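You operate a simulated robot arm through the tools that you are given. There is no shell and no other tool.

You run a simulated robot arm. Do the job below in one go: nothing can be reset, and whatever is moved stays where it is left.

TASK
Reroute the air at the valve board: open valves 5 and 10, then shut 11 and 12.
Fine: no line loses its air on the way; leave the other valves.

The check looks at the end state, three seconds after you hand in, the way a careful person would. Anything else that was tipped, shoved, dropped, spilled or broken makes it a failure.

THE ROBOT
A 6-joint arm with a two-finger parallel gripper, fixed in place. Base frame: the origin is at the foot of the arm, x ahead of it, y to its left, z up. Readings come in mm, degrees, newtons and seconds.
With the tool pointing down near the work surface it reaches from about 140 to 640 mm from the base axis. Its first joint turns from -166.0 to 166.0 degrees. Payload 1.57 kg.
The TCP is the grasp point between the finger pads, 30 mm short of the fingertips. In the tool frame z runs along the fingers and y along their closing line. Largest opening 110 mm; finger width 24, thickness 12; the body of the gripper, 48 by 112 mm, starts 78 mm behind the TCP.
Orientation is that of the tool frame in the base frame, as a unit quaternion [w, x, y, z]. With the fingers straight down and closing along the base's y, the tool's x points along the base's -x, its y along +y and its z along -z.

THE INTERFACE
- The arm moves only by the tool play_rows. Its argument "targets" is one flat list of numbers, 6 for each row, row after row: the shift along the base's x, y, z in mm, then the turn, a rotation vector about the base's x, y, z in degrees. In form: [tx, ty, tz, ax, ay, az, tx, ty, tz, ax, ay, az, ...]. A call has 1 to 20 rows; each row shifts and turns the commanded pose from where the row before left it. "fingers" is the finger opening in mm, from 0 to 110, set as the call begins (left out, the last holds). Rows are played at 5 a second. More than 50 mm and 8.6 degrees between two rows, or a gripper value outside its range, and nothing of the call is played. A pose out of reach is approached as far as the arm can. The call stops where the force on the tool passes 40 N (or 10 N more than at its start, if that is more) or the arm is blocked; 0.2 s more then pass. Each finger travels about 108 mm/s and halts on what it meets, pressing with about 35 N; the grip force reading is that of the motor and also rises with nothing between the fingers. The clock runs only during rows and for 0.2 s after the last one: add rows that do not move to give the fingers time. It gives the time, the measured TCP pose, the force on the tool (base axes), the opening and the grip force at its end, in the units of the frame above (readings bear some noise), with the torque about the TCP (base axes, N m) and any sound that the robot's microphone picked up.
- Cameras (640 x 400 px; columns grow to the right, rows downward): "scene" is fixed at [51.3, 503.5, 1622.6]; the picture's right is [-0.61, -0.79, 0.00], its down [-0.41, 0.32, -0.86] and it looks along [0.68, -0.53, -0.52] (base axes); focal length 333 px, centre (320, 200). "wrist" rides on the gripper at [70, 16, -141] in the tool frame; the picture's right is [-0.23, 0.97, 0.00], its down [-0.86, -0.20, -0.48] and it looks along [-0.47, -0.11, 0.88] (tool axes); focal length 222 px, centre (320, 200).
- snapshot(camera): a new picture of that camera. It takes no simulated time.
- move_column(by): slides the trunk up (or, below 0, down) by that many mm; the arm rides with it, the base frame stays. It gives what a move gives, with no picture.
- probe_pixels(camera, pixels): for up to 12 pixels [column, row] of the newest picture of that camera ("zoom" is the newest enlarged one), the place [x, y, z] in the base frame of the surface seen there, good to about 2 mm, but the place of the scene camera against the robot may be out by one fixed shift of up to 12 mm in any direction. It takes no simulated time.
- close_up(camera, box): a new picture of the part [left, top, right, bottom] of that camera's present view, enlarged. It takes no simulated time.
- close_job(): hands the job in; it is judged then, once.

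Open the gripper and draw the arm clear of the work before you hand the job in, unless the task says otherwise.

The tools are called as a command line: name --argument value ..., lists and objects as JSON in quotes. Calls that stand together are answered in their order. play_rows: Moves the arm, as the interface text tells. Its arguments: {"type":"object","properties":{"targets":{"type":"array"},"fingers":{"type":"number"}},"required":["targets"]} The other tools are called the same way: move_column (by) slides the trunk up or down; snapshot (camera) takes a picture; probe_pixels (camera, pixels) gives the place of the surface under pixels of a picture; close_up (camera, box) takes an enlarged picture of a part of a camera's view; close_job () hands the job in.

At the start:

```text
time: 0.0
tcp_pos: [448.3, -137.7, 1421.1]
orientation: [0.0, 0.0, 1.0, 0.0]
wrist_force: [-0.4, -0.1, 0.1]
moment: [0.01, 0.02, -0.01]
finger_gap: 110.0
finger_force: 0.1
trunk travel left (down, up): [-375.0, 215.0]
```

scene: 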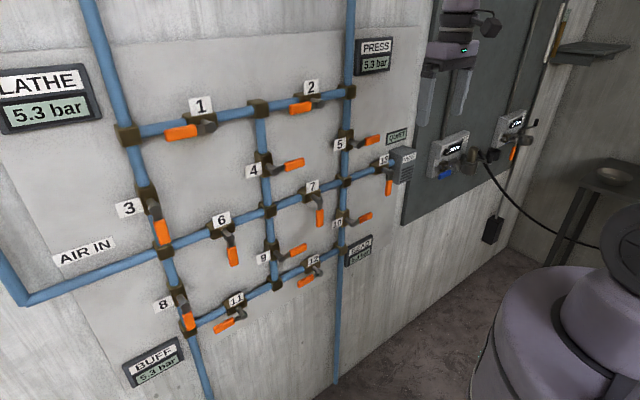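
wrist: 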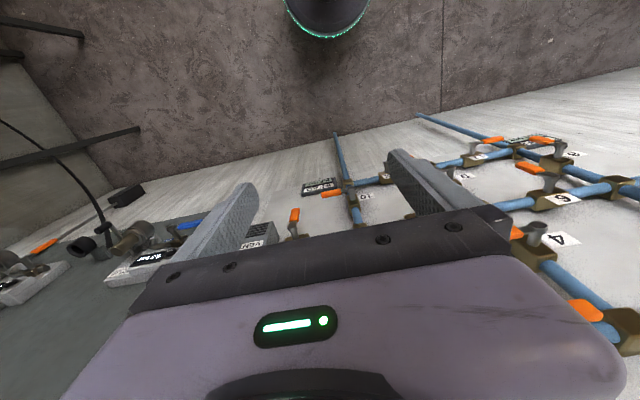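

The scene picture shows the valve board with numbered valves 1-13; I start by enlarging the regions around the valves (columns 120-420, rows 70-390) to read handle positions.

close_up --camera "scene" --box '[240, 70, 420, 190]'

close_up --camera "scene" --box '[240, 170, 420, 300]'

close_up --camera "scene" --box '[110, 180, 290, 300]'

close_up --camera "scene" --box '[120, 270, 300, 390]'

close_up --camera "scene" --box '[110, 60, 290, 180]'

```text
3.33 times, centred on (330, 130) of scene
```

zoom: 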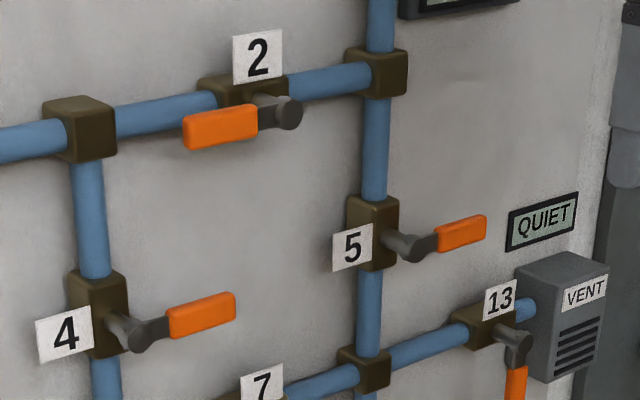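

```text
3.08 times, centred on (330, 235) of scene
```

zoom: 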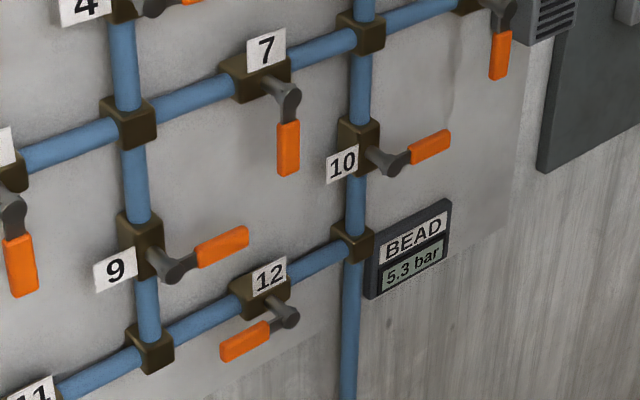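

```text
3.33 times, centred on (200, 240) of scene
```

zoom: 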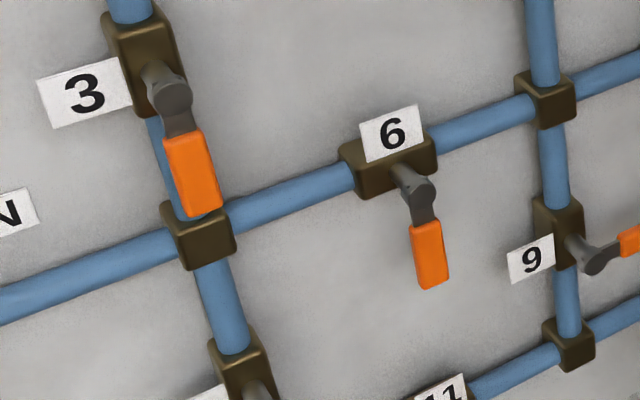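

```text
3.33 times, centred on (210, 330) of scene
```

zoom: 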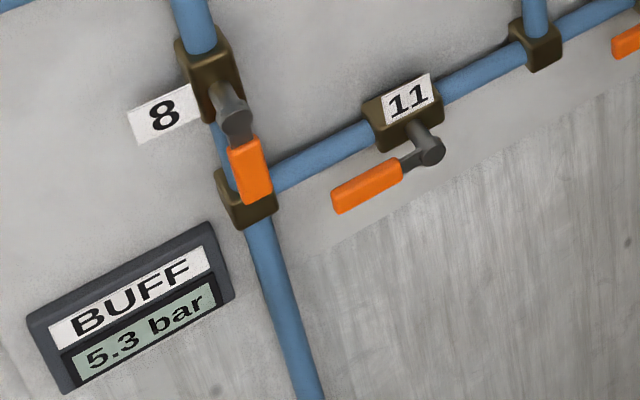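

```text
3.33 times, centred on (200, 120) of scene
```

zoom: 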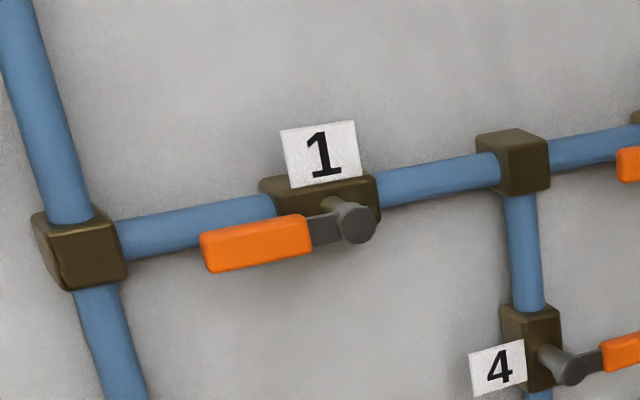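

Valves 5 and 10 have handles pointing right (crosswise, shut), 11 and 12 point left along the pipe (open); open vertical valves point down, shut horizontal ones point down. I now probe the key points of valves 5 (zoom not used), 10, 11, 12 in the scene picture.

snapshot --camera "scene"

probe_pixels --camera "scene" --pixels '[[344, 134], [356, 143], [372, 140], [366, 141], [343, 212], [350, 221], [364, 216], [231, 302], [239, 315], [223, 326], [320, 266], [307, 281]]'

probe_pixels --camera "scene" --pixels '[[310, 135], [300, 230], [220, 180], [350, 300], [402, 165], [388, 187], [258, 110], [263, 165], [305, 248], [270, 290], [276, 287], [340, 248]]'

snapshot --camera "wrist"

```text
taken
```

scene: 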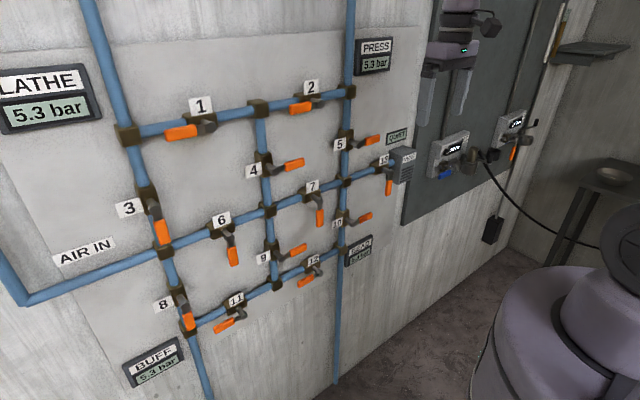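

```text
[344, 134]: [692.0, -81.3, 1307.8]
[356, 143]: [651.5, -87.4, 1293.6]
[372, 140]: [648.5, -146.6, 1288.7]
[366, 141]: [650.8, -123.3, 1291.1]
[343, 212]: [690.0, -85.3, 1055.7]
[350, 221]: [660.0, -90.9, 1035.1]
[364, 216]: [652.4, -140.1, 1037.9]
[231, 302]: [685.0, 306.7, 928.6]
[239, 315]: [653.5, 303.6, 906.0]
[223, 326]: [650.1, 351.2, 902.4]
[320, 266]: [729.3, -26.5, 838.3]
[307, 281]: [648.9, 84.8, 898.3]
```

```text
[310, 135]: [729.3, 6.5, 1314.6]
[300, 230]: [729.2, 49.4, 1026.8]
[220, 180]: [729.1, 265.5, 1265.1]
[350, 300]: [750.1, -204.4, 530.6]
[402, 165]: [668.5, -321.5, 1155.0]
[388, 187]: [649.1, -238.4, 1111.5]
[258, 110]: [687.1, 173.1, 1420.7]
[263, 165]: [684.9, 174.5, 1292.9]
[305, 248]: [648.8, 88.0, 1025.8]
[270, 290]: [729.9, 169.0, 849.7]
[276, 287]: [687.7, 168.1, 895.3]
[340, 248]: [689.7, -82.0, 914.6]
```

```text
taken
```

wrist: 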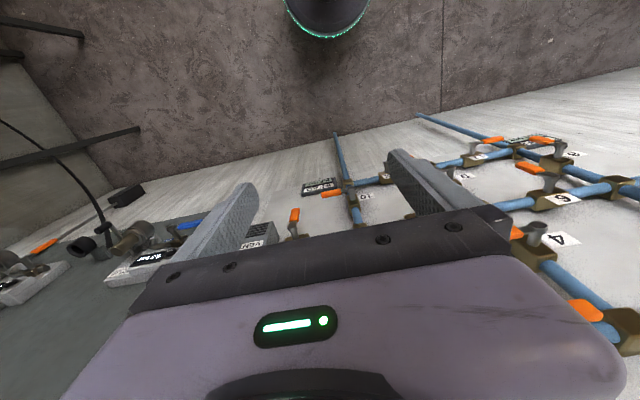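

The board panel lies at x≈729, handles at x≈650, valve 5 pivot near (y -85, z 1295), 10 near (y -88, z 1037), 11 near (y 304, z 906), 12 near (84.., z 898). I probe the robot's own body (lower right, 490-630 / 210-390) and more handle detail before planning reach.

probe_pixels --camera "scene" --pixels '[[540, 290], [580, 300], [625, 220], [500, 380], [600, 290], [560, 380], [625, 260], [450, 50], [460, 20], [430, 90], [460, 90], [490, 22]]'

close_up --camera "scene" --box '[320, 110, 420, 172]'

```text
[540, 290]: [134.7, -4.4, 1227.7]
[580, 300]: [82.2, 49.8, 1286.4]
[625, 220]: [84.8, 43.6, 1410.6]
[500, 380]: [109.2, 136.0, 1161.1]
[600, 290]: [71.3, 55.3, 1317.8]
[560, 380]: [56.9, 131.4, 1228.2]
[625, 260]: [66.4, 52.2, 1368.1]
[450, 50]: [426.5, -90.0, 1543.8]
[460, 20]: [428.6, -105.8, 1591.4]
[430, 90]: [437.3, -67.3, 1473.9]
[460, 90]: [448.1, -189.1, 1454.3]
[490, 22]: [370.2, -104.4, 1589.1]
```

```text
6.40 times, centred on (370, 141) of scene
```

zoom: 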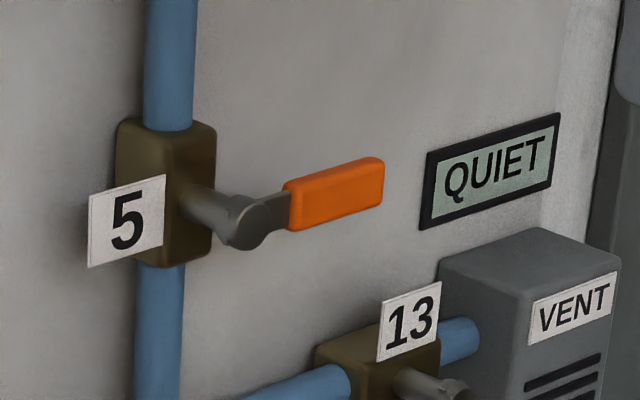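

Zoom shows handle 5's orange grip from (285,190) to (385,160); I probe its edges and the knob for exact geometry.

probe_pixels --camera "zoom" --pixels '[[240, 225], [270, 205], [292, 190], [292, 225], [335, 185], [335, 212], [378, 170], [378, 197], [340, 168], [170, 170], [205, 170], [382, 180]]'

```text
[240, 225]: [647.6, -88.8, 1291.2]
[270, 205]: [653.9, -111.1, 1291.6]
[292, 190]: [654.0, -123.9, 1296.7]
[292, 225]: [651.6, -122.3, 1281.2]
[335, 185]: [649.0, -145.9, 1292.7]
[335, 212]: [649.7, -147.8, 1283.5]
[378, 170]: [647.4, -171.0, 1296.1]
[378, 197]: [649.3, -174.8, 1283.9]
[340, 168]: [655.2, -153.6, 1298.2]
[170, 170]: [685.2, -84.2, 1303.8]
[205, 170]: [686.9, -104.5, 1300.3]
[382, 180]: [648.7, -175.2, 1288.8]
```

Geometry of handle 5: pivot ≈(y -87, z 1290), grip y -120…-176, z 1281–1298, front x≈648. I'll close the fingers and tilt the tool from straight down to pointing at the wall (+x), turning about y in small steps while lowering slightly.

play_rows --targets '[0, 0, 0, 0, -7.5, 0, 0, 0, 0, 0, -7.5, 0, 0, 0, 0, 0, -7.5, 0, 0, 0, 0, 0, -7.5, 0, 0, 0, 0, 0, -7.5, 0, 0, 0, 0, 0, -7.5, 0, 0, 0, 0, 0, -7.5, 0, 0, 0, 0, 0, -7.5, 0, 0, 0, 0, 0, -7.5, 0, 0, 0, 0, 0, -7.5, 0, 0, 0, 0, 0, -7.5, 0, 0, 0, 0, 0, -7.5, 0, 0, 0, 0, 0, 0, 0]' --fingers 0

snapshot --camera "scene"

snapshot --camera "wrist"

```text
time: 2.8
tcp_pos: [446.8, -155.5, 1492.0]
orientation: [0.701, 0.004, 0.713, 0.006]
wrist_force: [-0.4, 0.1, 0.3]
moment: [0.0, 0.0, -0.02]
finger_gap: 0.0
finger_force: 20.5
out of reach, approached as far as the arm can: row 10, 11, 12
trunk travel left (down, up): [-375.0, 215.0]
```

```text
taken
```

scene: 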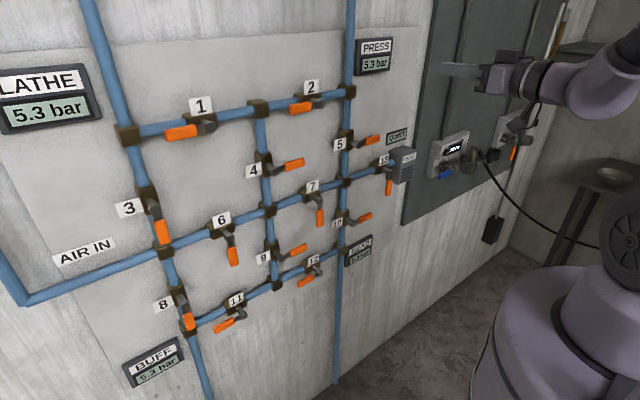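

```text
taken
```

wrist: 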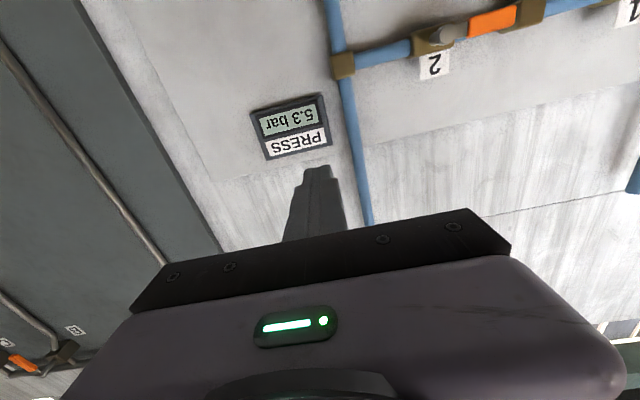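

The tool is now nearly horizontal (some rows were too close-in to reach; TCP at 446.8,-155.5,1492). I move forward 100 mm into better reach and read where the commanded pose is.

play_rows --targets '[25, 0, 0, 0, 0, 0, 25, 0, 0, 0, 0, 0, 25, 0, 0, 0, 0, 0, 25, 0, 0, 0, 0, 0, 0, 0, 0, 0, 0, 0]'

```text
time: 4.0
tcp_pos: [544.4, -159.8, 1506.9]
orientation: [0.705, 0.001, 0.709, 0.003]
wrist_force: [-0.8, -0.8, -1.1]
moment: [0.03, 0.0, 0.01]
finger_gap: 0.2
finger_force: 21.2
out of reach, approached as far as the arm can: row 1, 4
trunk travel left (down, up): [-375.0, 215.0]
```

TCP is at (544,-160,1507) and still marked at the reach boundary; I lower toward z≈1345 which should be nearer the shoulder height.

play_rows --targets '[0, 2, -25, 0, 0, 0, 0, 2, -25, 0, 0, 0, 0, 2, -25, 0, 0, 0, 0, 2, -25, 0, 0, 0, 0, 2, -25, 0, 0, 0, 0, 0, -25, 0, 0, 0, 0, 0, 0, 0, 0, 0]'

snapshot --camera "scene"

snapshot --camera "wrist"

```text
time: 5.6
tcp_pos: [553.0, -195.6, 1486.9]
orientation: [0.704, 0.001, 0.71, 0.004]
wrist_force: [0.5, 0.0, 0.0]
moment: [0.01, 0.0, -0.03]
finger_gap: 0.0
finger_force: 21.5
out of reach, approached as far as the arm can: row 1, 2, 3, 4, 5, 6
trunk travel left (down, up): [-375.0, 215.0]
```

```text
taken
```

scene: 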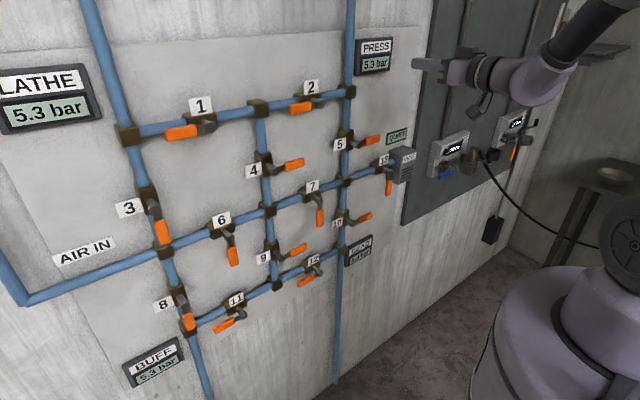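

```text
taken
```

wrist: 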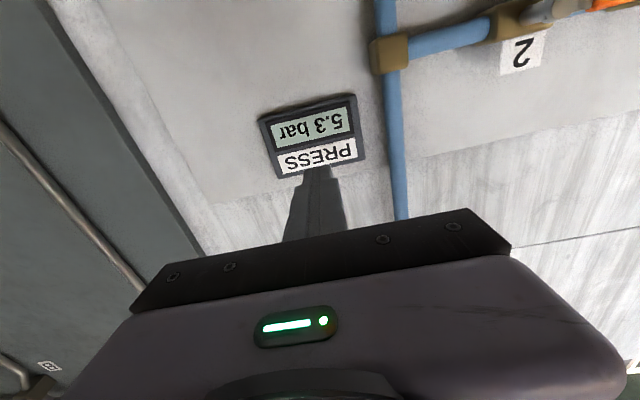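

The arm seems limited by its fold when too close in; I go further out first (to x≈600, tips at ≈630, still short of handles at 648), then sideways and down in small steps.

play_rows --targets '[24, 0, 0, 0, 0, 0, 23, 0, 0, 0, 0, 0, 0, 15, -10, 0, 0, 0, 0, 15, -20, 0, 0, 0, 0, 15, -20, 0, 0, 0, 0, 0, -20, 0, 0, 0, 0, 0, 0, 0, 0, 0]'

```text
time: 7.2
tcp_pos: [609.8, -190.5, 1480.0]
orientation: [0.705, 0.0, 0.71, 0.004]
wrist_force: [-0.8, 0.8, -0.6]
moment: [0.01, 0.02, 0.0]
finger_gap: 0.0
finger_force: 22.0
out of reach, approached as far as the arm can: row 3, 4, 5, 6
trunk travel left (down, up): [-375.0, 215.0]
```

Still limited: TCP (610,-190,1480). I look closely at the arm's shape to understand the limit.

close_up --camera "scene" --box '[400, 0, 640, 160]'

probe_pixels --camera "scene" --pixels '[[600, 20], [560, 50], [520, 80], [490, 75], [420, 65], [570, 30]]'

```text
2.50 times, centred on (520, 80) of scene
```

zoom: 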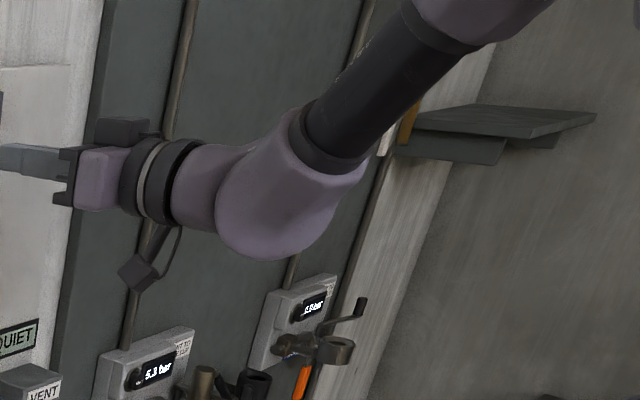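

```text
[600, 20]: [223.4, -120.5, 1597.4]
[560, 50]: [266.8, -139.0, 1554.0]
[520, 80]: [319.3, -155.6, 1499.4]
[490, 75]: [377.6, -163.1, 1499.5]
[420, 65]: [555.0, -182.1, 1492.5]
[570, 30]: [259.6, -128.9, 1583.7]
```

The wrist roll joint likely wound around near straight-wrist (tool yawed off the arm's radial plane) and hit its limit. I retrace to tool-down at the start pose to redo the tilt with the tool in the arm's radial plane.

play_rows --targets '[-40, 0, 10, 0, 0, 0, -40, 0, 10, 0, 0, 0, -10, 5, -7, 0, 7.5, 0, -10, 5, -7, 0, 7.5, 0, -10, 5, -7, 0, 7.5, 0, -10, 5, -7, 0, 7.5, 0, -10, 5, -7, 0, 7.5, 0, -10, 5, -7, 0, 7.5, 0, -10, 5, -7, 0, 7.5, 0, -10, 5, -7, 0, 7.5, 0, 0, 5, -7, 0, 7.5, 0, 0, 5, -7, 0, 7.5, 0, 0, 0, 0, 0, 7.5, 0, 0, 0, 0, 0, 7.5, 0, 0, 0, 0, 0, 0, 0]'

```text
time: 10.4
tcp_pos: [450.3, -142.8, 1431.0]
orientation: [0.001, 0.001, 1.0, 0.0]
wrist_force: [0.0, 0.4, 0.8]
moment: [-0.02, -0.03, -0.02]
finger_gap: 0.0
finger_force: 20.5
trunk travel left (down, up): [-375.0, 215.0]
```

Back at tool-down (450,-143,1431). I slide to y≈0 so the tool lies in the arm's radial plane, then pitch up to horizontal while moving forward.

play_rows --targets '[0, 29, 0, 0, 0, 0, 0, 29, 0, 0, 0, 0, 0, 29, 0, 0, 0, 0, 0, 29, 0, 0, 0, 0, 0, 26.8, 0, 0, 0, 0, 0, 0, 0, 0, 0, 0]'

play_rows --targets '[10, 0, 0, 0, -7.5, 0, 10, 0, 0, 0, -7.5, 0, 10, 0, 0, 0, -7.5, 0, 10, 0, 0, 0, -7.5, 0, 10, 0, 0, 0, -7.5, 0, 10, 0, 0, 0, -7.5, 0, 10, 0, 0, 0, -7.5, 0, 10, 0, 0, 0, -7.5, 0, 10, 0, 0, 0, -7.5, 0, 10, 0, 0, 0, -7.5, 0, 5, 0, 0, 0, -7.5, 0, 5, 0, 0, 0, -7.5, 0, 0, 0, 0, 0, 0, 0]'

```text
time: 11.8
tcp_pos: [450.8, 0.4, 1430.9]
orientation: [0.001, 0.001, 1.0, 0.0]
wrist_force: [0.5, 0.4, -0.1]
moment: [0.0, 0.01, -0.01]
finger_gap: 0.1
finger_force: 21.2
trunk travel left (down, up): [-375.0, 215.0]
```

```text
time: 14.6
tcp_pos: [560.0, 0.8, 1431.5]
orientation: [0.708, 0.0, 0.707, 0.0]
wrist_force: [0.2, 0.2, 0.1]
moment: [0.01, 0.03, 0.01]
finger_gap: 0.1
finger_force: 21.3
trunk travel left (down, up): [-375.0, 215.0]
```

That worked: horizontal at (560,1,1431) with no limits hit. Now I move to above handle 5 (y≈-150, z≈1340), staying at x≈560 (tips 590).

play_rows --targets '[0, -25, -15, 0, 0, 0, 0, -25, -15, 0, 0, 0, 0, -25, -15, 0, 0, 0, 0, -25, -15, 0, 0, 0, 0, -25, -15, 0, 0, 0, 0, -25, -16, 0, 0, 0, 0, 0, 0, 0, 0, 0]'

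snapshot --camera "scene"

snapshot --camera "wrist"

```text
time: 16.2
tcp_pos: [562.0, -149.1, 1340.1]
orientation: [0.708, 0.0, 0.706, 0.001]
wrist_force: [-0.2, 0.7, 0.4]
moment: [0.0, 0.0, -0.01]
finger_gap: 0.0
finger_force: 21.6
trunk travel left (down, up): [-375.0, 215.0]
```

```text
taken
```

scene: 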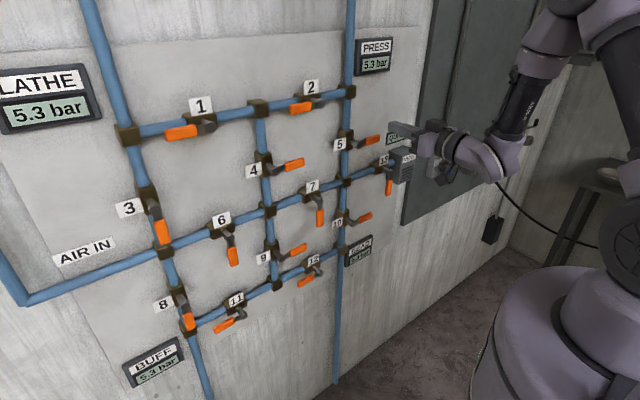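

```text
taken
```

wrist: 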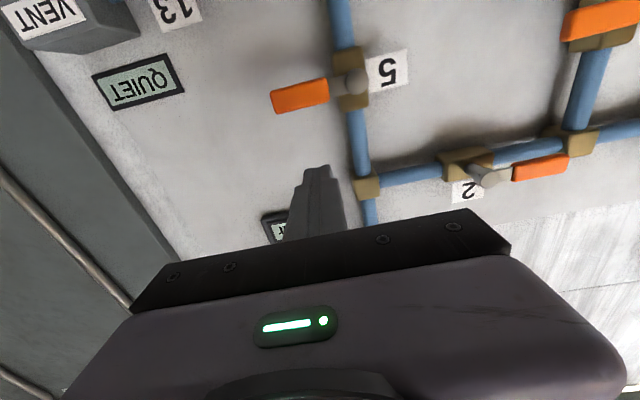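

The wrist picture shows handle 5's grip at (271-330, 78-113), knob at (356,82). Wrist probes carry no scene shift, so I probe handle 5 and the neighbours.

probe_pixels --camera "wrist" --pixels '[[300, 95], [276, 99], [325, 88], [300, 88], [302, 110], [302, 84], [356, 82], [340, 84], [494, 178], [545, 168], [318, 172], [366, 185]]'

probe_pixels --camera "scene" --pixels '[[355, 143], [366, 141], [377, 138], [309, 108], [300, 109], [393, 146], [400, 146], [365, 138], [366, 144]]'

close_up --camera "wrist" --box '[240, 40, 420, 150]'

```text
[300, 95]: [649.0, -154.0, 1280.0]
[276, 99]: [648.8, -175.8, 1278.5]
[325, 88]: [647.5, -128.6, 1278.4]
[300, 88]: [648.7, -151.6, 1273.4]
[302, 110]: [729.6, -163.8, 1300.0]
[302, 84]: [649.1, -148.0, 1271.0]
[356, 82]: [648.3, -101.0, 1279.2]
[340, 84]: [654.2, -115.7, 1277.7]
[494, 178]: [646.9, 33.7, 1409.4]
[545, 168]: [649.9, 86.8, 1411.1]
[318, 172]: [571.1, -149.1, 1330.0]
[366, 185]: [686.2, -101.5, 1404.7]
```

```text
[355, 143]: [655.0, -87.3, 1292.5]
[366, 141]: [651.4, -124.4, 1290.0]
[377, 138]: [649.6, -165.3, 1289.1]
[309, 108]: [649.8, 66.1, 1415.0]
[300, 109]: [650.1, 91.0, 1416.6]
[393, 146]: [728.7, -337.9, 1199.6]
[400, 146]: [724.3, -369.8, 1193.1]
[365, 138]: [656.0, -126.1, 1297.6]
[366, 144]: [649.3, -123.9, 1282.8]
```

```text
3.56 times, centred on (330, 95) of wrist
```

zoom: 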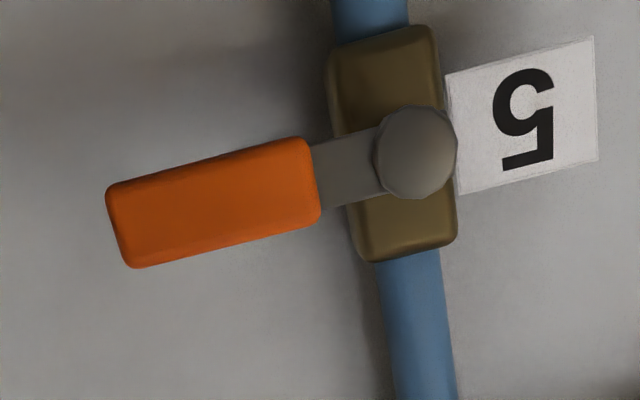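

The enlarged wrist view shows knob center at (415,152) and grip corners (108,190)–(320,215); I probe these for the pivot and grip extents.

probe_pixels --camera "zoom" --pixels '[[415, 152], [415, 115], [415, 190], [385, 152], [450, 150], [115, 225], [310, 180], [215, 170], [215, 235], [215, 200], [312, 210], [130, 258]]'

```text
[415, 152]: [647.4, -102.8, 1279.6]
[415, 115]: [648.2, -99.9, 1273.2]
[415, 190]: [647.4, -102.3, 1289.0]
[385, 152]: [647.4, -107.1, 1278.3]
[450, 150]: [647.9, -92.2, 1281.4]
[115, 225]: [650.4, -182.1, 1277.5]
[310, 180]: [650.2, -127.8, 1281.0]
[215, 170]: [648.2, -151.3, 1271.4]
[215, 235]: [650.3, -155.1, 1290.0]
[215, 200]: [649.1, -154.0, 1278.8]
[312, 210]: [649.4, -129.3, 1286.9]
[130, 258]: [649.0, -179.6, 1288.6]
```

Wrist probes put valve 5's pivot at ≈(y -101, z 1280), grip z 1270–1291, y -126…-183, front x 648 (scene readings are ≈10 mm off). I move in above the grip: x 636 (tips 666), y -155, z 1310.

play_rows --targets '[25, -6, 0, 0, 0, 0, 25, 0, 0, 0, 0, 0, 24, 0, 0, 0, 0, 0, 0, 0, -15, 0, 0, 0, 0, 0, -15, 0, 0, 0, 0, 0, 0, 0, 0, 0]'

snapshot --camera "wrist"

close_up --camera "scene" --box '[320, 100, 440, 175]'

```text
time: 17.6
tcp_pos: [635.2, -154.5, 1311.0]
orientation: [0.708, 0.0, 0.706, 0.001]
wrist_force: [0.0, -0.4, 1.2]
moment: [0.01, -0.03, 0.0]
finger_gap: 0.0
finger_force: 21.0
trunk travel left (down, up): [-375.0, 215.0]
```

```text
taken
```

wrist: 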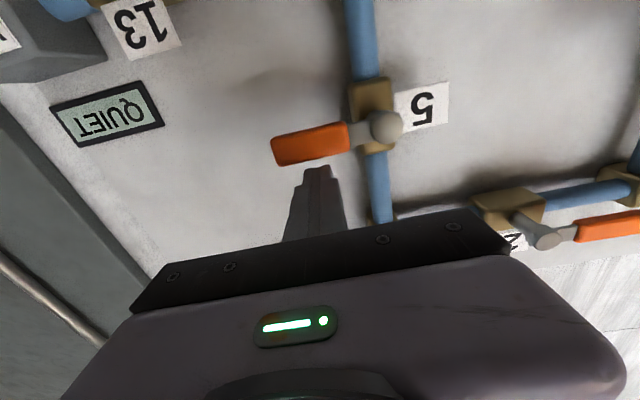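

```text
5.33 times, centred on (380, 138) of scene
```

zoom: 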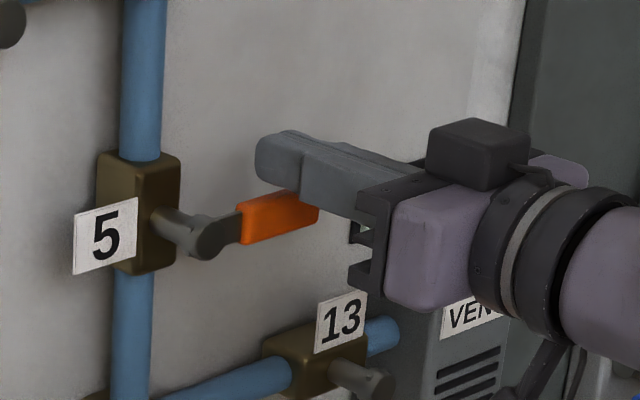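

The finger sits just above grip 5 (wrist view: tip at (318,170), grip below it at (310,143)). I start the sweep: down and along the arc to about 40°.

play_rows --targets '[0, -1.5, -9, 0, 0, 0, 0, -3.3, -8.1, 0, 0, 0, 0, -2.1, -8.8, 0, 0, 0, 0, -0.4, -9.7, 0, 0, 0, 0, 1.4, -10.2, 0, 0, 0]'

close_up --camera "scene" --box '[320, 100, 440, 175]'

```text
time: 18.8
tcp_pos: [634.6, -161.2, 1264.4]
orientation: [0.707, 0.0, 0.707, 0.0]
wrist_force: [1.2, 0.4, 0.6]
moment: [-0.01, -0.02, -0.01]
finger_gap: 0.2
finger_force: 21.0
trunk travel left (down, up): [-375.0, 215.0]
```

```text
5.33 times, centred on (380, 138) of scene
```

zoom: 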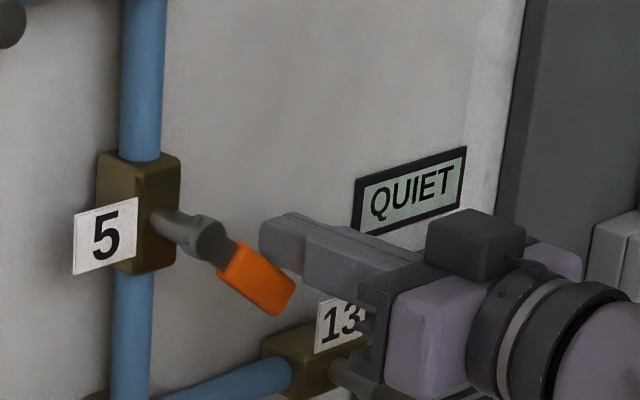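

The handle of 5 has turned about 40° and the force is small; still QUIET. I continue the arc to 90°.

play_rows --targets '[0, 3.4, -10, 0, 0, 0, 0, 5.6, -9.6, 0, 0, 0, 0, 7.7, -8.6, 0, 0, 0, 0, 9.6, -7, 0, 0, 0, 0, 11.1, -5, 0, 0, 0, 0, 0, 0, 0, 0, 0]'

close_up --camera "scene" --box '[320, 100, 440, 175]'

```text
time: 20.2
tcp_pos: [635.0, -123.7, 1224.8]
orientation: [0.707, 0.0, 0.707, 0.001]
wrist_force: [-0.3, -0.1, 0.1]
moment: [0.02, 0.0, -0.01]
finger_gap: 0.0
finger_force: 21.8
trunk travel left (down, up): [-375.0, 215.0]
```

```text
5.33 times, centred on (380, 138) of scene
```

zoom: 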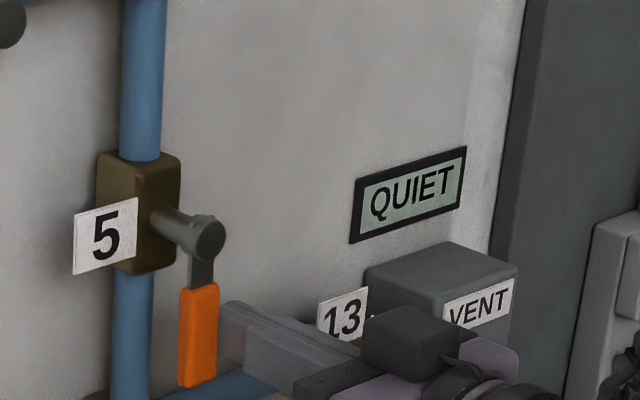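

Handle 5 now hangs down with a slight gap to the finger; I nudge +y in small steps to seat it against its stop.

play_rows --targets '[0, 2, 0, 0, 0, 0, 0, 2, 0, 0, 0, 0, 0, 2, 0, 0, 0, 0, 0, 0, 0, 0, 0, 0]'

snapshot --camera "wrist"

snapshot --camera "scene"

```text
time: 21.2
tcp_pos: [634.7, -121.5, 1222.9]
orientation: [0.707, 0.002, 0.707, 0.001]
wrist_force: [0.3, -15.5, -3.6]
moment: [-0.08, 0.07, -0.3]
finger_gap: 0.1
finger_force: 21.5
trunk travel left (down, up): [-375.0, 215.0]
```

```text
taken
```

wrist: 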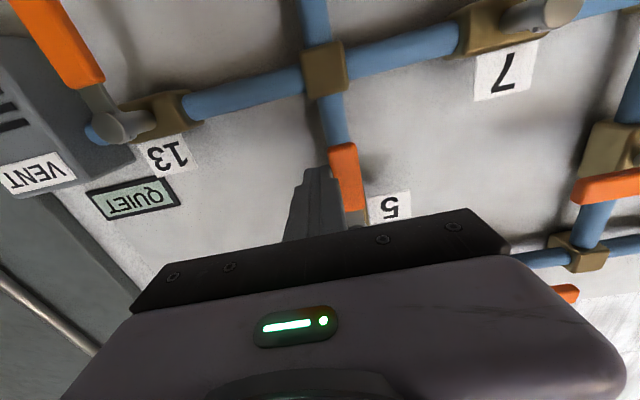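

```text
taken
```

scene: 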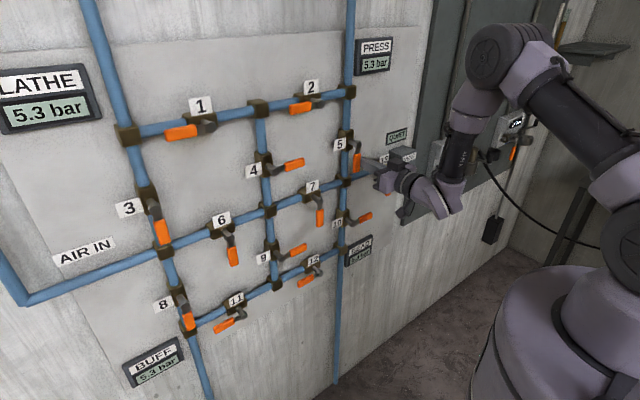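

15 N against the stop: valve 5 is fully open and the board still shows QUIET. I back the finger off (-y), then withdraw in x.

play_rows --targets '[0, -15, 0, 0, 0, 0, 0, -15, 0, 0, 0, 0, -25, 0, 0, 0, 0, 0, -25, 0, 0, 0, 0, 0, -25, 0, 0, 0, 0, 0, 0, 0, 0, 0, 0, 0]'

move_column --by -135

snapshot --camera "wrist"

snapshot --camera "scene"

```text
time: 22.6
tcp_pos: [559.8, -149.9, 1223.1]
orientation: [0.707, 0.001, 0.707, 0.001]
wrist_force: [0.0, 0.3, -0.3]
moment: [-0.02, 0.0, 0.0]
finger_gap: 0.0
finger_force: 21.2
trunk travel left (down, up): [-375.0, 215.0]
```

```text
time: 24.2
tcp_pos: [559.5, -148.8, 1089.1]
orientation: [0.707, 0.0, 0.707, 0.0]
wrist_force: [0.6, 0.1, -0.5]
moment: [0.0, 0.01, -0.02]
finger_gap: 0.0
finger_force: 21.4
trunk travel left (down, up): [-240.0, 350.0]
```

```text
taken
```

wrist: 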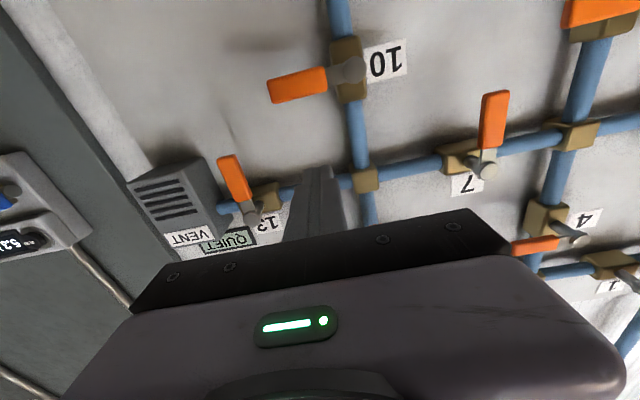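

```text
taken
```

scene: 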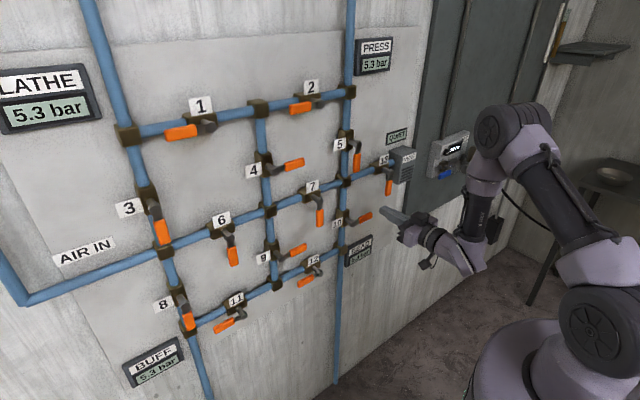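

Valve 5 hangs vertical now. In the wrist view handle 10 is at (268-328,66-104) with knob (352,70); I enlarge it and probe.

close_up --camera "wrist" --box '[240, 30, 420, 140]'

```text
3.56 times, centred on (330, 85) of wrist
```

zoom: 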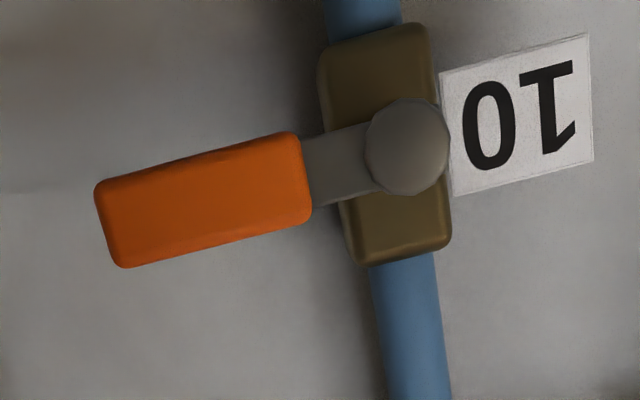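

The enlarged view shows knob 10 center at (407,147), grip from (97,190) to (310,225). I probe these.

probe_pixels --camera "zoom" --pixels '[[407, 147], [407, 110], [407, 185], [372, 150], [442, 145], [105, 225], [303, 180], [205, 165], [205, 235], [205, 200]]'

```text
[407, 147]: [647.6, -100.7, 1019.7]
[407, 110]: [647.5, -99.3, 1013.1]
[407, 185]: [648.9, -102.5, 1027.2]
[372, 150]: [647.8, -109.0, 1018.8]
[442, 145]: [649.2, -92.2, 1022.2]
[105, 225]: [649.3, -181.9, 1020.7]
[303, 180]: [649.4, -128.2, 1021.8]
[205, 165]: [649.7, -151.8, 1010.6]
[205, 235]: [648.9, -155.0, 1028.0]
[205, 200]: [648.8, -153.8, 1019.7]
```

Pivot 10 ≈(y -101, z 1020), same shape as valve 5. I check the BEAD gauge depth at scene (357,243)/(365,258) for clearance and move in above the grip to (635,-155,1051).

probe_pixels --camera "scene" --pixels '[[357, 245], [348, 264], [371, 238], [360, 256]]'

play_rows --targets '[25, -6, 0, 0, 0, 0, 25, 0, 0, 0, 0, 0, 25, 0, 0, 0, 0, 0, 0, 0, -19, 0, 0, 0, 0, 0, -19, 0, 0, 0, 0, 0, 0, 0, 0, 0]'

close_up --camera "scene" --box '[310, 180, 430, 275]'

```text
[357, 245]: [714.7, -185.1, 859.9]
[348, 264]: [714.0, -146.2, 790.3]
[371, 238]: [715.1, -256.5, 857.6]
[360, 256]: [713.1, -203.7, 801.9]
```

```text
time: 25.6
tcp_pos: [633.2, -154.5, 1053.1]
orientation: [0.708, 0.0, 0.707, 0.001]
wrist_force: [0.3, 0.0, -0.3]
moment: [-0.04, -0.01, -0.03]
finger_gap: 0.2
finger_force: 21.0
trunk travel left (down, up): [-240.0, 350.0]
```

```text
4.21 times, centred on (370, 228) of scene
```

zoom: 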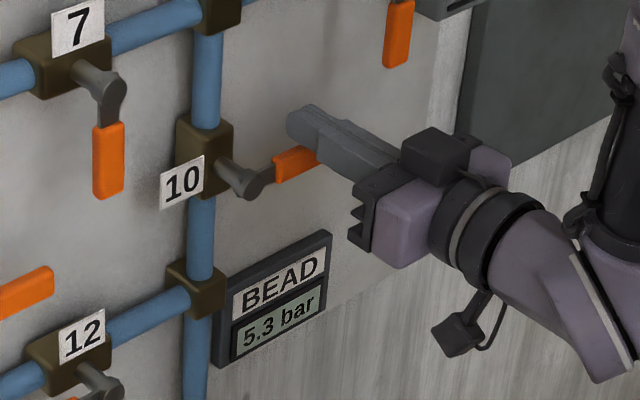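

The finger is above grip 10, gauge is far behind (x 714). I run the same arc downward to about 90°.

play_rows --targets '[1, -1.5, -11, 0, 0, 0, 1, -3.3, -8.1, 0, 0, 0, 0, -2.1, -8.8, 0, 0, 0, 0, -0.4, -9.7, 0, 0, 0, 0, 1.4, -10.2, 0, 0, 0, 0, 3.4, -10, 0, 0, 0, 0, 5.6, -9.6, 0, 0, 0, 0, 7.7, -8.6, 0, 0, 0, 0, 9.6, -7, 0, 0, 0, 0, 11.1, -5, 0, 0, 0, 0, 2, 0, 0, 0, 0, 0, 2, 0, 0, 0, 0, 0, 2, 0, 0, 0, 0, 0, 0, 0, 0, 0, 0]'

close_up --camera "scene" --box '[310, 180, 430, 275]'

close_up --camera "scene" --box '[320, 20, 440, 210]'

```text
time: 28.6
tcp_pos: [635.4, -119.9, 962.7]
orientation: [0.707, 0.003, 0.707, 0.0]
wrist_force: [2.2, -28.0, 3.7]
moment: [0.36, -0.05, -0.34]
finger_gap: 0.0
finger_force: 21.1
trunk travel left (down, up): [-240.0, 350.0]
```

```text
4.21 times, centred on (370, 228) of scene
```

zoom: 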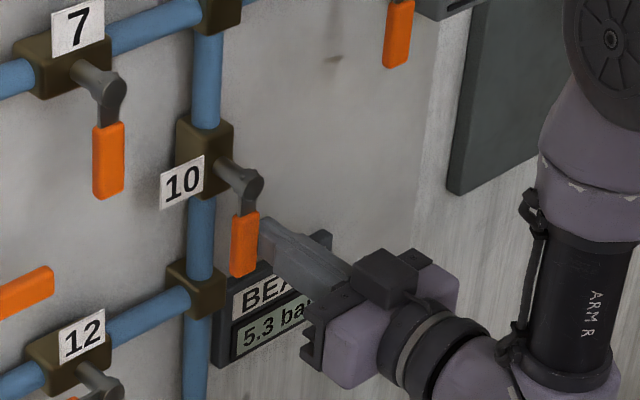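

```text
2.11 times, centred on (380, 115) of scene
```

zoom: 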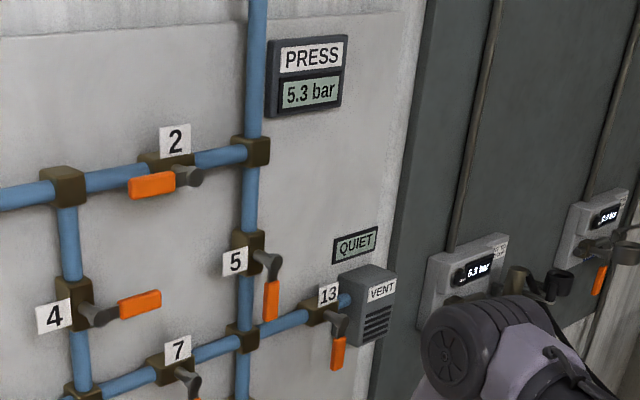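

Valve 10 is at its stop (28 N), board still QUIET and 5.3 bar. I back off and withdraw, then carry the tool across to valve 11's side at x≈560, raising it.

play_rows --targets '[0, -15, 0, 0, 0, 0, 0, -15, 0, 0, 0, 0, -25, 0, 0, 0, 0, 0, -25, 0, 0, 0, 0, 0, -25, 0, 0, 0, 0, 0, 0, 0, 0, 0, 0, 0]'

play_rows --targets '[0, 24, 10, 0, 0, 0, 0, 24, 10, 0, 0, 0, 0, 24, 10, 0, 0, 0, 0, 24, 10, 0, 0, 0, 0, 24, 10, 0, 0, 0, 0, 24, 10, 0, 0, 0, 0, 24, 10, 0, 0, 0, 0, 24, 10, 0, 0, 0, 0, 24, 10, 0, 0, 0, 0, 24, 10, 0, 0, 0, 0, 24, 10, 0, 0, 0, 0, 24, 10, 0, 0, 0, 0, 24, 10, 0, 0, 0, 0, 24, 10, 0, 0, 0, 0, 24, 10, 0, 0, 0, 0, 24, 10, 0, 0, 0, 0, 24, 10, 0, 0, 0, 0, 24, 10, 0, 0, 0, 0, 24, 10, 0, 0, 0, 0, 0, 0, 0, 0, 0]'

snapshot --camera "scene"

```text
time: 30.0
tcp_pos: [561.5, -145.9, 964.0]
orientation: [0.708, 0.001, 0.707, 0.001]
wrist_force: [-0.5, 0.3, -0.2]
moment: [0.0, -0.02, 0.0]
finger_gap: 0.0
finger_force: 20.9
trunk travel left (down, up): [-240.0, 350.0]
```

```text
time: 34.2
tcp_pos: [560.9, 308.3, 1153.1]
orientation: [0.707, 0.001, 0.707, 0.0]
wrist_force: [0.0, -0.2, 0.3]
moment: [0.01, 0.01, -0.04]
finger_gap: 0.1
finger_force: 21.1
trunk travel left (down, up): [-240.0, 350.0]
```

```text
taken
```

scene: 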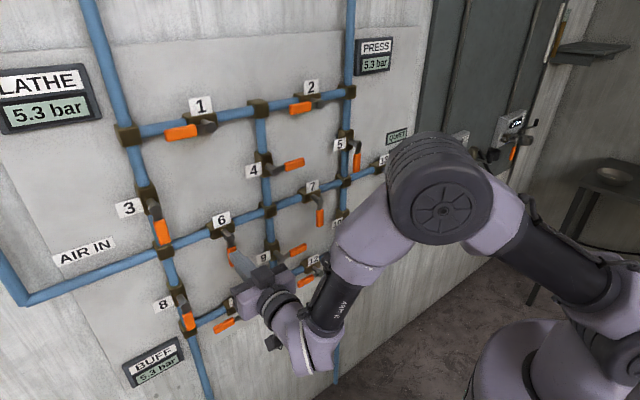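

At (561,308,1153), all clear of the board. I lower the column by 215 mm so the tool comes level with valve 11.

move_column --by -205

snapshot --camera "wrist"

snapshot --camera "scene"

```text
time: 36.4
tcp_pos: [560.9, 309.5, 947.4]
orientation: [0.707, 0.0, 0.707, 0.0]
wrist_force: [0.3, -0.4, -0.4]
moment: [-0.01, -0.04, -0.01]
finger_gap: 0.0
finger_force: 21.2
trunk travel left (down, up): [-35.0, 555.0]
```

```text
taken
```

wrist: 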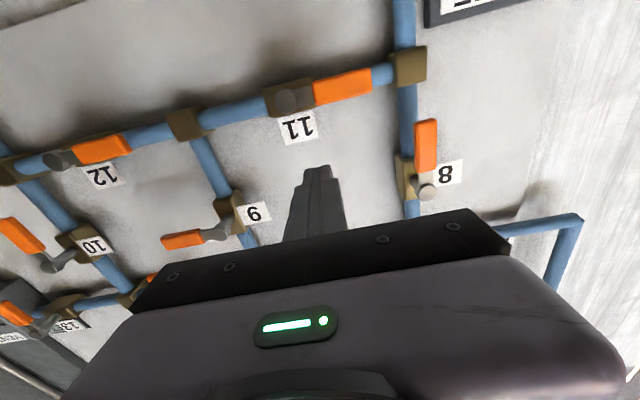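

```text
taken
```

scene: 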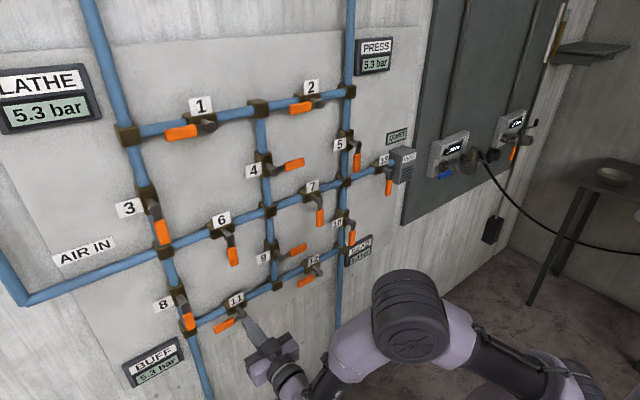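

Wrist view shows handle 11 at (313-372, 68-104), knob (287,100), and handle 8 well right at (427,145). I enlarge valve 11.

close_up --camera "wrist" --box '[250, 40, 450, 165]'

```text
3.20 times, centred on (350, 102) of wrist
```

zoom: 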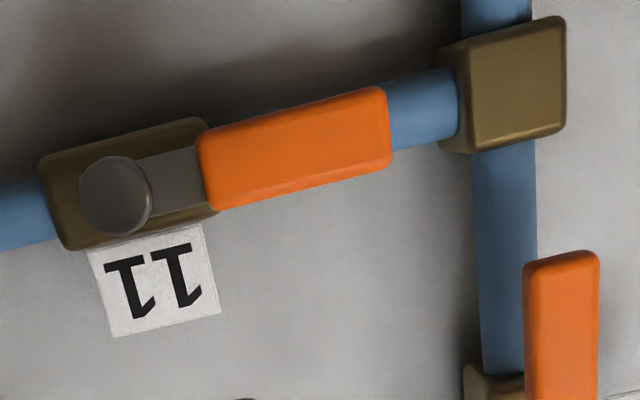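

I probe knob 11 at (113,195), grip edges (205..388, 95..205) and handle 8's near edge (530,320).

probe_pixels --camera "zoom" --pixels '[[113, 195], [113, 165], [113, 228], [85, 200], [145, 190], [206, 170], [385, 130], [295, 112], [295, 185], [295, 148], [530, 330], [540, 262]]'

```text
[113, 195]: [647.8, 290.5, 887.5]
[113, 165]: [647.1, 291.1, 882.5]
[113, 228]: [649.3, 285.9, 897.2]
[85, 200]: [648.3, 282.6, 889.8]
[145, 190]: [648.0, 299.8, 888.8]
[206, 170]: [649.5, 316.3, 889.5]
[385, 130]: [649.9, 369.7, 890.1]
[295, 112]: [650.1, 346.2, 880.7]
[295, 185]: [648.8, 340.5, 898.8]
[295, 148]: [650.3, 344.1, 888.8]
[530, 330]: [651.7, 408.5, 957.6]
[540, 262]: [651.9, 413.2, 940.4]
```

Pivot 11 ≈(y 290.5, z 889), grip y 315–371, z 880–899; handle 8's edge at y 408 leaves room. I move in above the grip: (635, 345.5, 920).

play_rows --targets '[0, 18, 0, 0, 0, 0, 0, 18, 0, 0, 0, 0, 25, 0, 0, 0, 0, 0, 25, 0, 0, 0, 0, 0, 24, 0, 0, 0, 0, 0, 0, 0, -14, 0, 0, 0, 0, 0, -13, 0, 0, 0, 0, 0, 0, 0, 0, 0]'

close_up --camera "scene" --box '[150, 260, 310, 385]'

snapshot --camera "wrist"

```text
time: 38.2
tcp_pos: [634.5, 346.1, 920.9]
orientation: [0.707, 0.0, 0.707, 0.0]
wrist_force: [0.3, -0.6, 0.0]
moment: [0.01, -0.01, 0.01]
finger_gap: 0.0
finger_force: 21.2
trunk travel left (down, up): [-35.0, 555.0]
```

```text
3.20 times, centred on (230, 322) of scene
```

zoom: 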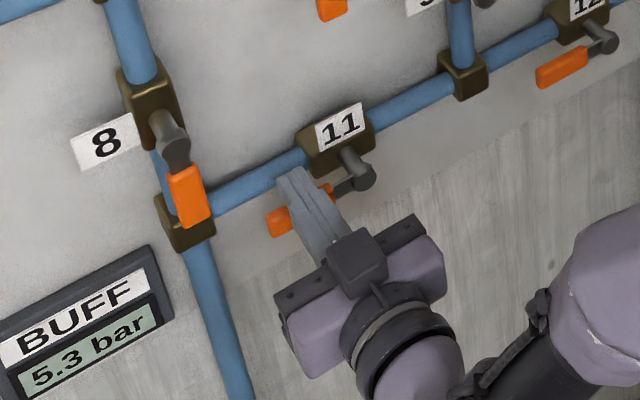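

```text
taken
```

wrist: 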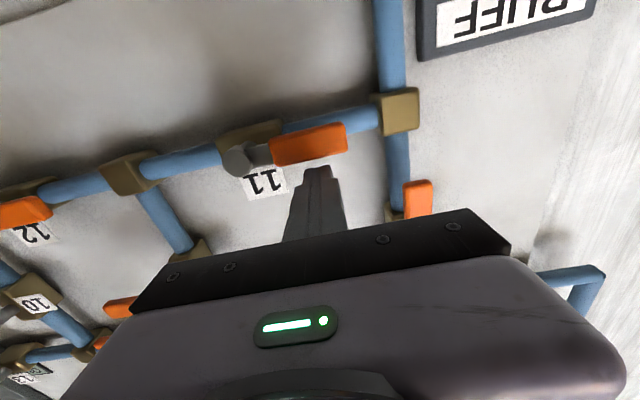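

The finger is right above grip 11 (wrist: tip (318,168) against grip (310,143)). I run the mirrored arc downward and finish with a light push in -y.

play_rows --targets '[0, 1, -9.5, 0, 0, 0, 0, 3.3, -8.1, 0, 0, 0, 0, 2.1, -8.8, 0, 0, 0, 0, 0.4, -9.7, 0, 0, 0, 0, -1.4, -10.2, 0, 0, 0, 0, -3.4, -10, 0, 0, 0, 0, -5.6, -9.6, 0, 0, 0, 0, -7.7, -8.6, 0, 0, 0, 0, -9.6, -7, 0, 0, 0, 0, -11.1, -5, 0, 0, 0, 0, -2, 0, 0, 0, 0, 0, -2, 0, 0, 0, 0, 0, -2, 0, 0, 0, 0, 0, 0, 0, 0, 0, 0]'

close_up --camera "scene" --box '[150, 260, 310, 385]'

snapshot --camera "wrist"

```text
time: 41.2
tcp_pos: [635.3, 311.4, 834.4]
orientation: [0.707, -0.002, 0.707, 0.002]
wrist_force: [-0.3, 27.2, -5.6]
moment: [-0.22, 0.05, 0.33]
finger_gap: 0.2
finger_force: 21.1
trunk travel left (down, up): [-35.0, 555.0]
```

```text
3.20 times, centred on (230, 322) of scene
```

zoom: 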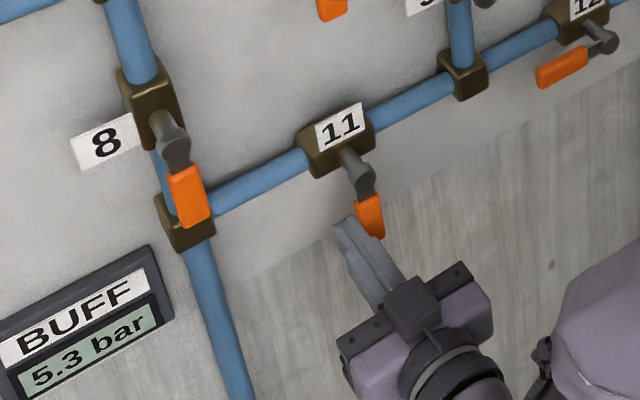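

```text
taken
```

wrist: 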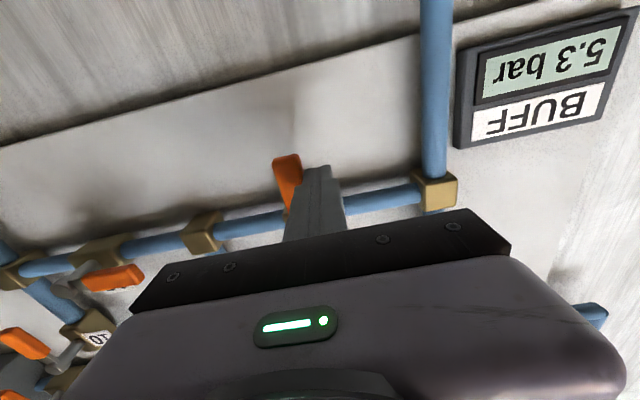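

Valve 11 hangs straight down against its stop (27 N), BUFF still 5.3 bar. I back off +y, withdraw, raise, and travel to in front of valve 12.

play_rows --targets '[0, 15, 0, 0, 0, 0, 0, 15, 0, 0, 0, 0, -25, 0, 0, 0, 0, 0, -25, 0, 0, 0, 0, 0, -25, 0, 0, 0, 0, 0, 0, -25, 11, 0, 0, 0, 0, -25, 11, 0, 0, 0, 0, -25, 11, 0, 0, 0, 0, -25, 11, 0, 0, 0, 0, -25, 11, 0, 0, 0, 0, -25, 11, 0, 0, 0, 0, -25, 11, 0, 0, 0, 0, -25, 11, 0, 0, 0, 0, -25, 11, 0, 0, 0, 0, -25, 11, 0, 0, 0, 0, -25, 0, 0, 0, 0, 0, -10, 0, 0, 0, 0, 0, 0, 0, 0, 0, 0]'

snapshot --camera "wrist"

snapshot --camera "scene"

```text
time: 45.0
tcp_pos: [561.1, 51.4, 943.8]
orientation: [0.707, 0.0, 0.707, 0.001]
wrist_force: [-0.2, -0.6, -0.3]
moment: [0.0, 0.0, 0.0]
finger_gap: 0.1
finger_force: 21.2
trunk travel left (down, up): [-35.0, 555.0]
```

```text
taken
```

wrist: 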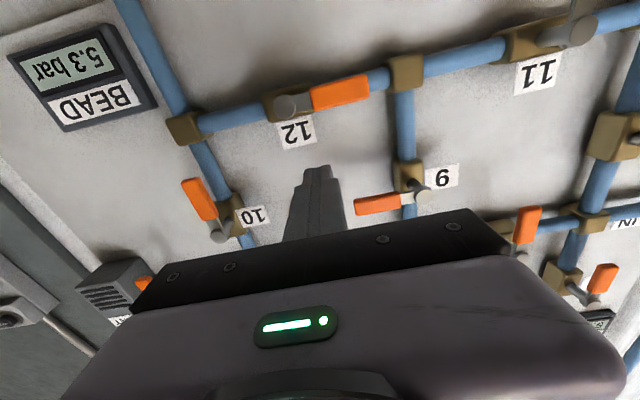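

```text
taken
```

scene: 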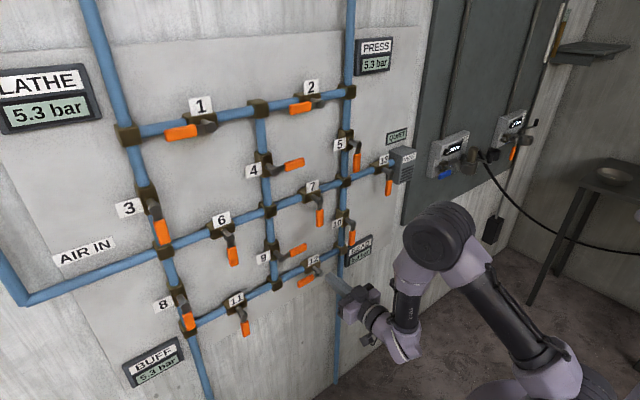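

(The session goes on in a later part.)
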